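You operate a simulated robot arm through the tools that you are given. There is no shell and no other tool. Be economical: measure what you need, move in short steps, check, and stop when the job is done.

Carry out the task below with a simulated robot arm. There is one attempt and no reset: what you move stays moved.

TASK
Stack the small carton that says "Washers" from the middle table on top of the small carton that says "Pins".
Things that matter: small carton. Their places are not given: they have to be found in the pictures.

It is judged by the outcome, as a careful person would: the job done as asked, and still so three seconds after it is handed in. It fails if anything else is knocked over, pushed out of place, dropped, spilled or broken.

THE ROBOT
A 7-joint arm with a two-finger parallel gripper, fixed in place. Base frame: the origin is at the foot of the arm, x ahead of it, y to its left, z up; the work surface is at about z = 800. Lengths are in mm, angles in degrees, forces in N, time in s.
With the tool pointing down near the work surface it reaches from about 240 to 680 mm from the base axis. Its first joint turns from -66.0 to 66.0 degrees. Payload 2.4 kg.
Tool frame: the origin (TCP) lies between the finger pads and is the grasp point; the fingertips stand 30 mm ahead of it; z points along the fingers, y is the line along which they close. The gripper opens to 94 mm. The fingers are 28 mm wide and 10 mm thick; the gripper's body (50 by 96 mm) begins 55 mm behind the TCP.
Orientation is told as [roll, pitch, yaw] about the base's x, y, z axes, in that order, counted from this pose: with the fingers straight down and closing along the base's y, the tool's x points along the base's -x, its y along +y and its z along -z.

THE INTERFACE
- The arm moves only by the tool apply_moves. Its argument "rows" is a list of rows, each a list of 2 entries, a list of its own where there are three numbers: the shift along the tool's x, y, z in mm, then the turn about the tool's z in degrees. In form: [[[tx, ty, tz], spin], ...]. A call has 1 to 10 rows; each row shifts and turns the commanded pose from where the row before left it, along the tool's axes as they then stand. "gripper" is the finger opening in mm, from 0 to 94, set as the call begins (left out, the last holds). A row lasts 0.2 s, in which the tool goes at most 50 mm and 8.6 degrees; a call with a longer step from one row to the next is refused whole, and so is a gripper value outside its range. A pose out of reach is approached as far as the arm can. The call stops where the force on the tool passes 40 N (or 10 N more than at its start, if that is more) or the arm is blocked; 0.2 s more then pass. The fingers move at their own pace (about 153 mm/s each) and stop on an object; they squeeze with about 33 N. The grip force told is the motor's: it shows also when the fingers shut on nothing. Time passes only in rows, and 0.2 s behind the last, so rows that do not move let the fingers close. It gives the time, the measured TCP pose, the force on the tool (base axes), the opening and the grip force at its end, in the units of the frame above (readings bear some noise).
- Cameras (640 x 400 px; columns grow to the right, rows downward): "scene" is fixed at [26.6, 464.3, 1444.6]; the picture's right is [-0.86, -0.51, 0.00], its down [-0.28, 0.48, -0.83] and it looks along [0.42, -0.72, -0.56] (base axes); focal length 330 px, centre (320, 200). "wrist" rides on the gripper at [-37, 0, -58] in the tool frame; the picture's right is [0.00, -1.00, 0.00], its down [0.97, 0.00, -0.24] and it looks along [0.24, 0.00, 0.97] (tool axes); focal length 218 px, centre (320, 200).
- capture(camera): a new picture of that camera. No time passes.
- probe_pixels(camera, pixels): there is no depth. For up to 12 entries [column, row, z] of the newest picture of that camera ("zoom" is the newest enlarged one), the place [x, y] in the base frame at which the ray of that pixel passes the height z, good to about 3 mm. No time passes.
- close_up(camera, box): a new picture of the part [left, top, right, bottom] of that camera's present view, enlarged. No time passes.
- hand_in(): hands the job in; it is judged then, once.

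Work in short steps. Measure before you move; look again where a grasp or a placing could have gone wrong, and mend it. You have 60 turns and 20 pictures in all, the two below and enlarged ones among them. Open the gripper and draw the arm clear of the work before you hand the job in, unless the task says otherwise; then end with one line.

The tools are called after "Request:" by a JSON object that holds its "fn" and its "kwargs". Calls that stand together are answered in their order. apply_moves: Moves the arm, as the interface text tells. Its arguments: {"type":"object","properties":{"rows":{"type":"array","items":{"type":"array"}},"gripper":{"type":"number"}},"required":["rows"]} The other tools are called the same way: capture (camera) takes a picture; probe_pixels (camera, pixels) gives the place at which the rays of pixels pass given heights; close_up (camera, box) takes an enlarged picture of a part of a camera's view; hand_in () hands the job in.

At the start:

```text
t: 0.0
eef_pos: [306.0, -86.4, 1108.9]
orientation: [0.1, 0.1, 0.1]
wrist_force: [0.5, -0.4, 0.4]
width: 94.0
grasp_force: 0.1
```

scene: 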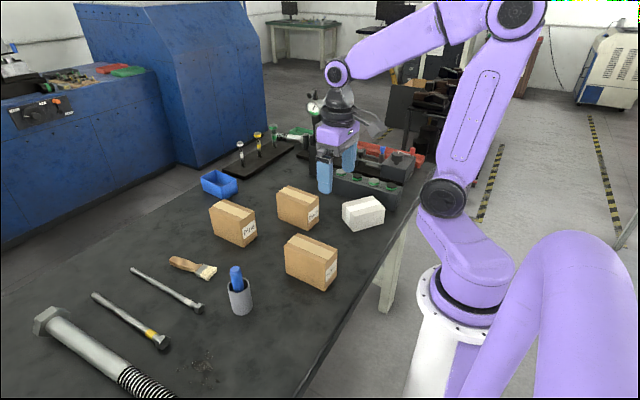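
wrist: 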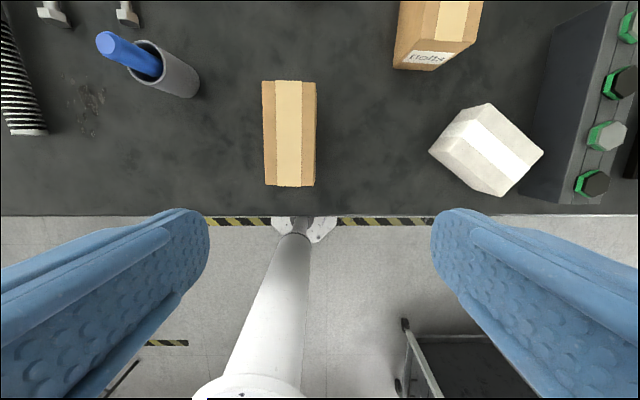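

The scene shows three brown cartons with labels around (235,222), (298,207) and (311,262), plus a white one. I zoom in to read the labels.

Request:
{"fn": "close_up", "kwargs": {"camera": "scene", "box": [190, 170, 350, 300]}}

Request:
{"fn": "close_up", "kwargs": {"camera": "scene", "box": [270, 170, 400, 250]}}

```text
3.08 times, centred on (270, 235) of scene
```

zoom: 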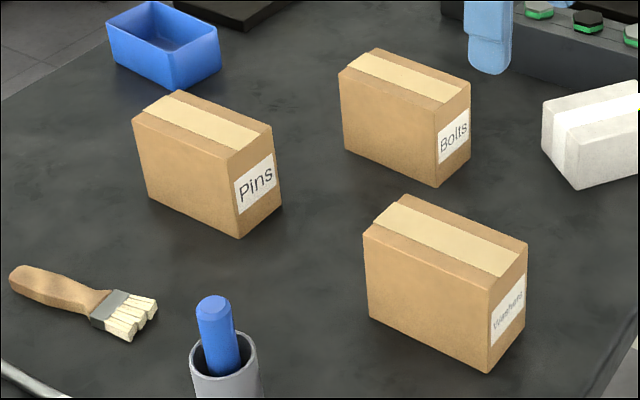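

```text
4.92 times, centred on (335, 210) of scene
```

zoom: 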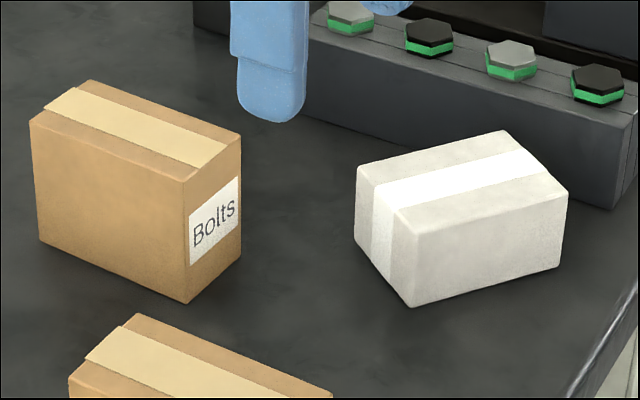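

Washers is the nearest carton (scene ~311,262) and Pins is the left one (~233,222). I probe their bottom and top corners to get heights and poses.

Request:
{"fn": "probe_pixels", "kwargs": {"camera": "scene", "pixels": [[324.9, 291.2, 800], [324.9, 262.6, 880], [324.9, 262.6, 890], [324.9, 262.6, 900], [283.6, 246.4, 890], [337.2, 249, 890], [296, 233.6, 890], [244.7, 247.6, 800], [240.1, 221.4, 890], [209.3, 210.1, 890], [254.1, 211, 890], [223.9, 199.3, 890]]}}

Request:
{"fn": "probe_pixels", "kwargs": {"camera": "wrist", "pixels": [[262, 81, 890], [316, 81, 890], [316, 187, 890], [263, 187, 890]]}}

```text
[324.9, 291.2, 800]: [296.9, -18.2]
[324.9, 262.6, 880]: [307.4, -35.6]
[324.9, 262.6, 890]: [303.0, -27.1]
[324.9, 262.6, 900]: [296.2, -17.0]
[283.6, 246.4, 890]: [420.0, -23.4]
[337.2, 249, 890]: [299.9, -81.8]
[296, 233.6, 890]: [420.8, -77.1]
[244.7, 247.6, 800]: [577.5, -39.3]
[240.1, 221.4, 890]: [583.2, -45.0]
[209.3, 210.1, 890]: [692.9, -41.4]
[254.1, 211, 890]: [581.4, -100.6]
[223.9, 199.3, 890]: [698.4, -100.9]
```

```text
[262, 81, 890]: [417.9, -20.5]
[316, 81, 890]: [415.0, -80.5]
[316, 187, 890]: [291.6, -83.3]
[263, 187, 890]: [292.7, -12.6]
```

Washers: top at ~895, centre ≈ (356,-48), ~57 wide along y. Pins: centre ≈ (635,-70). I move above Washers and look.

Request:
{"fn": "apply_moves", "kwargs": {"rows": [[[-25, 20, 0], 0], [[-24, 18, 0], 0], [[0, 0, 30], 0], [[0, 0, 0], 0]], "gripper": 94}}

Request:
{"fn": "capture", "kwargs": {"camera": "wrist"}}

```text
t: 1.0
eef_pos: [356.5, -48.0, 1077.9]
orientation: [0.0, -0.1, 0.1]
wrist_force: [-0.2, -0.5, 0.5]
width: 93.9
grasp_force: 0.0
```

```text
15 pictures are left
```

wrist: 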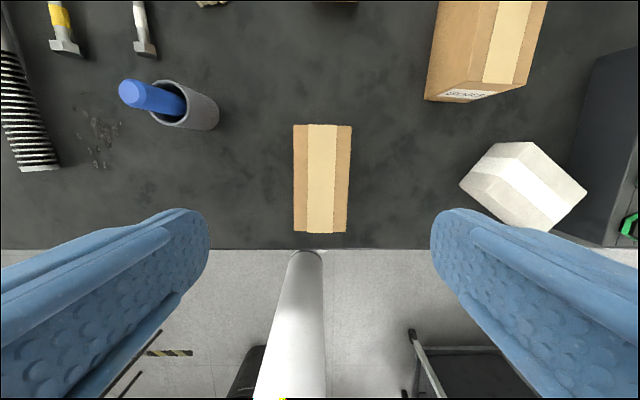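

Request:
{"fn": "probe_pixels", "kwargs": {"camera": "wrist", "pixels": [[293, 125, 896], [352, 126, 896], [347, 233, 896], [293, 232, 896], [308, 125, 896], [338, 125, 896], [308, 233, 896], [332, 233, 896]]}}

```text
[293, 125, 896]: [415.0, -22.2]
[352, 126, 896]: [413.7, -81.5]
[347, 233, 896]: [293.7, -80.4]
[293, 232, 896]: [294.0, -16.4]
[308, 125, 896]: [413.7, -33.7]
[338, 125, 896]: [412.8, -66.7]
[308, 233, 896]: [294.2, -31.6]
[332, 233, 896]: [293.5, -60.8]
```

Washers is centred at (354,-49.5), yawed about -1.7°. I align and descend to z≈865.

Request:
{"fn": "apply_moves", "kwargs": {"rows": [[[2, -1.5, 30], 1.7], [[0, 0, 45], 0], [[0, 0, 45], 0], [[0, 0, 40], 0], [[0, 0, 30], 0], [[0, 0, 22], 0], [[0, 0, 0], 0]]}}

Request:
{"fn": "capture", "kwargs": {"camera": "wrist"}}

```text
t: 2.6
eef_pos: [353.5, -48.9, 866.4]
orientation: [0.0, 0.0, -1.6]
wrist_force: [0.9, -0.2, -0.7]
width: 94.0
grasp_force: 0.1
```

```text
14 pictures are left
```

wrist: 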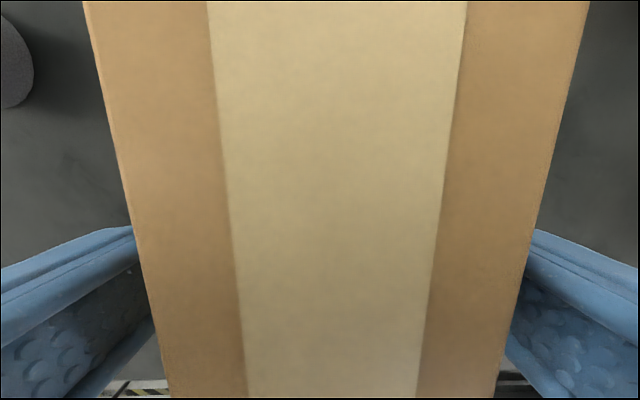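

The carton sits about 2 mm toward -y of the gripper centre (edges 131 and 538 at row 230); I correct that and close.

Request:
{"fn": "apply_moves", "kwargs": {"rows": [[[0, -2, 0], 0], [[0, 0, 0], 0]]}}

Request:
{"fn": "apply_moves", "kwargs": {"rows": [[[0, 0, 0], 0], [[0, 0, 0], 0], [[0, 0, 0], 0]], "gripper": 0}}

Request:
{"fn": "apply_moves", "kwargs": {"rows": [[[0, 0, -10], 0], [[0, 0, -20], 0], [[0, 0, -30], 0], [[0, 0, -40], 0], [[0, 0, -40], 0], [[0, 0, -25], 0], [[0, 0, 0], 0]]}}

Request:
{"fn": "capture", "kwargs": {"camera": "scene"}}

```text
t: 3.2
eef_pos: [354.3, -51.6, 868.0]
orientation: [0.0, 0.0, -1.7]
wrist_force: [-0.4, -0.8, 0.0]
width: 94.1
grasp_force: 0.1
```

```text
t: 4.0
eef_pos: [354.5, -52.5, 868.1]
orientation: [0.0, 0.0, -1.7]
wrist_force: [-0.2, 3.5, 5.9]
width: 66.1
grasp_force: 33.1
```

```text
t: 5.6
eef_pos: [355.7, -50.6, 1033.0]
orientation: [0.0, 0.1, -1.7]
wrist_force: [-0.6, 0.1, -4.7]
width: 61.9
grasp_force: 33.2
```

```text
13 pictures are left
```

scene: 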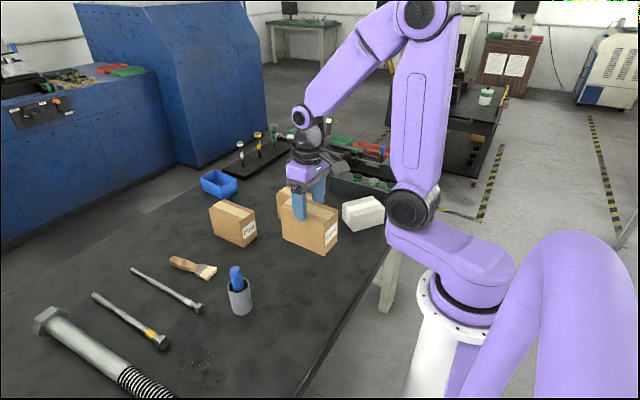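

Washers is held (61.9 mm, load about 5 N). I zoom on Pins to measure it precisely.

Request:
{"fn": "close_up", "kwargs": {"camera": "scene", "box": [200, 190, 264, 250]}}

Request:
{"fn": "close_up", "kwargs": {"camera": "scene", "box": [264, 165, 360, 265]}}

```text
6.67 times, centred on (232, 220) of scene
```

zoom: 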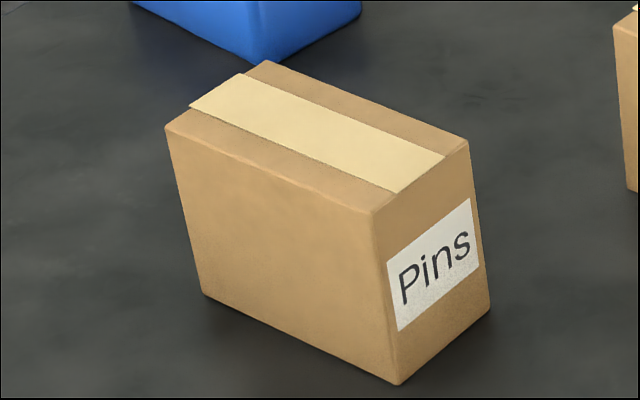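

```text
4.00 times, centred on (312, 215) of scene
```

zoom: 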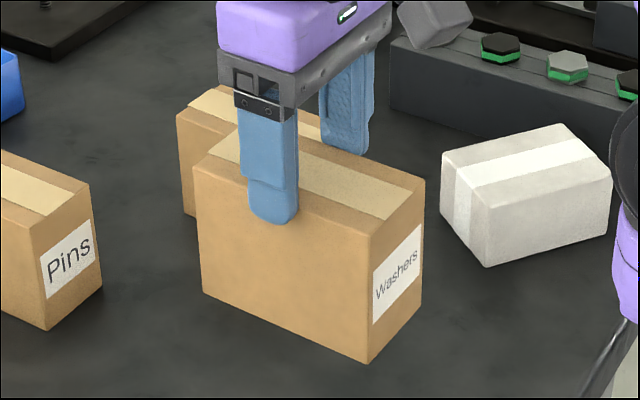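

Request:
{"fn": "probe_pixels", "kwargs": {"camera": "scene", "pixels": [[243.7, 247.6, 800], [214.3, 234.1, 800], [257.5, 236.3, 800], [240.4, 221.8, 896], [208.8, 209.2, 896], [254.2, 211, 896], [223.9, 199.2, 896], [240.4, 221.8, 900]]}}

```text
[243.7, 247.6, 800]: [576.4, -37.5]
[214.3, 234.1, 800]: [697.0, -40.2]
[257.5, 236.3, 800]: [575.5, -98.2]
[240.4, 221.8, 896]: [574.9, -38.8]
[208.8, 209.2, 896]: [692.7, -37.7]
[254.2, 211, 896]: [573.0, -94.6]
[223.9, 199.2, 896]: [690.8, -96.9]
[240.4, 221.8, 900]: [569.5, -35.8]
```

Pins: centre ≈ (634.5,-67.5), top ≈ 896, yaw ≈ -1.3°. I carry Washers over it at the present height.

Request:
{"fn": "apply_moves", "kwargs": {"rows": [[[-15, -1, 0], 0], [[-34, -1, 0], 0], [[-40, -1.2, 0], 0], [[-40, -1.2, 0], 0], [[-40, -1.2, 0], 0], [[-40, -1.1, 0], 0], [[-40, -1, 0], 0], [[-20, -0.7, 0], 0], [[-10, -0.3, 0], 0], [[0, 0, 0], 0]]}}

Request:
{"fn": "close_up", "kwargs": {"camera": "scene", "box": [180, 140, 284, 260]}}

```text
t: 7.8
eef_pos: [634.0, -68.9, 1031.4]
orientation: [0.1, 0.0, -1.7]
wrist_force: [0.6, 0.6, -4.7]
width: 61.4
grasp_force: 33.0
```

```text
3.33 times, centred on (232, 200) of scene
```

zoom: 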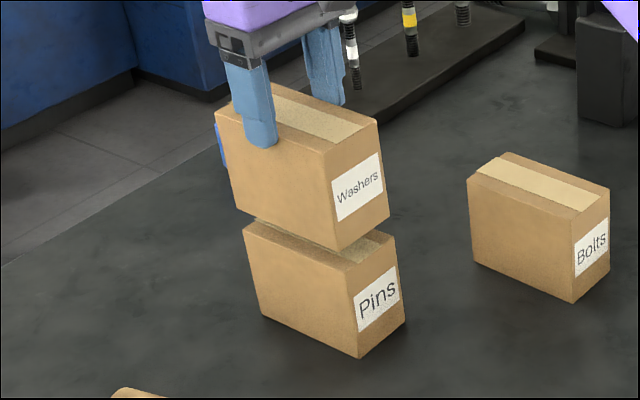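

Washers hangs over Pins. I lower most of the way and check the alignment.

Request:
{"fn": "apply_moves", "kwargs": {"rows": [[[0, 0, 20], 0], [[0, 0, 20], 0], [[0, 0, 15], 0], [[0, 0, 7], 0], [[0, 0, 0], 0]]}}

Request:
{"fn": "close_up", "kwargs": {"camera": "scene", "box": [180, 150, 284, 260]}}

```text
t: 8.5
eef_pos: [637.9, -69.2, 995.3]
orientation: [-0.2, -1.2, -1.7]
wrist_force: [0.9, 0.1, 6.6]
width: 61.5
grasp_force: 32.6
stopped in row 3: the force on the tool passed its limit (the readings are from after the stop); the commanded pose is now the measured one
```

```text
3.64 times, centred on (232, 205) of scene
```

zoom: 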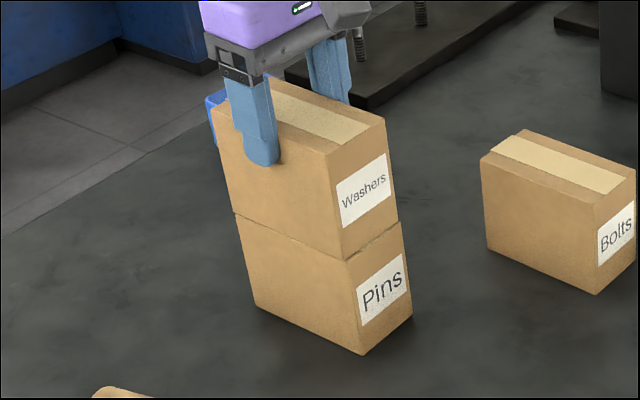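

Contact came at TCP z≈995, so the carton slid up-to-30 mm lower in the fingers, but it now appears to rest on Pins. I look closer before releasing.

Request:
{"fn": "close_up", "kwargs": {"camera": "scene", "box": [200, 175, 264, 250]}}

Request:
{"fn": "capture", "kwargs": {"camera": "wrist"}}

```text
5.33 times, centred on (232, 212) of scene
```

zoom: 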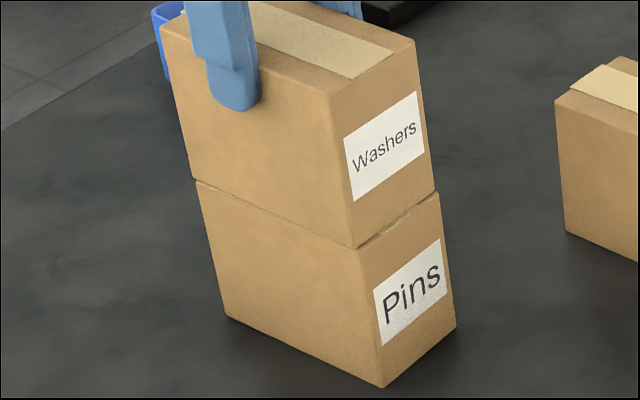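

```text
7 pictures are left
```

wrist: 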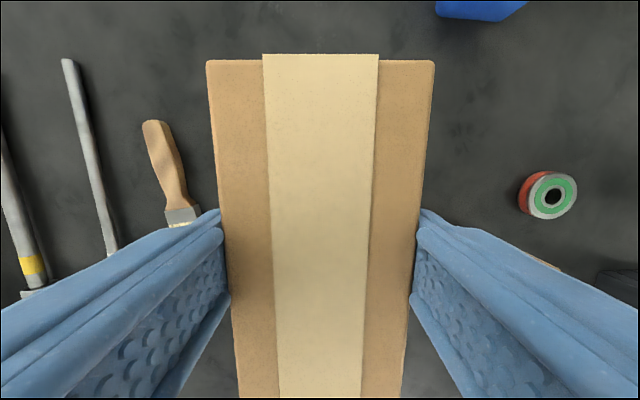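

Washers is seated flush and well aligned on Pins. I release and wait, then retreat straight up.

Request:
{"fn": "apply_moves", "kwargs": {"rows": [[[0, 0, 0], 0], [[0, 0, 0], 0], [[0, 0, 0], 0]], "gripper": 94}}

Request:
{"fn": "apply_moves", "kwargs": {"rows": [[[0, 0, -15], 0], [[0, 0, -30], 0], [[0, 0, -40], 0], [[0, 0, -30], 0], [[40, 0, 0], 0], [[45, 0, 0], 0], [[45, 0, 0], 0], [[45, 0, 0], 0], [[0, 0, 0], 0]]}}

Request:
{"fn": "close_up", "kwargs": {"camera": "scene", "box": [170, 140, 370, 265]}}

```text
t: 9.3
eef_pos: [636.9, -69.4, 995.1]
orientation: [-0.1, -1.1, -1.8]
wrist_force: [0.6, 0.3, 0.3]
width: 94.1
grasp_force: 0.1
```

```text
t: 11.3
eef_pos: [461.2, -63.9, 1104.2]
orientation: [-0.1, -1.1, -1.8]
wrist_force: [0.3, -0.3, 0.0]
width: 94.0
grasp_force: 0.0
```

```text
3.20 times, centred on (270, 202) of scene
```

zoom: 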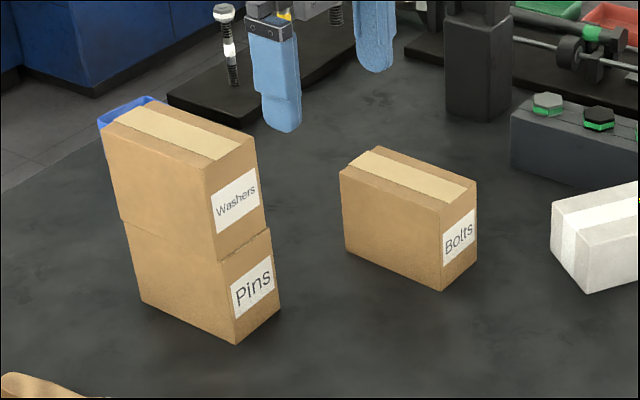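

The stack stands squarely, the gripper is open and clear, and nothing else has moved. I hand in.

Request:
{"fn": "hand_in", "kwargs": {}}

```text
The job is handed in.
```

The "Washers" carton is stacked squarely on top of the "Pins" carton, the arm is clear, and the job is handed in.
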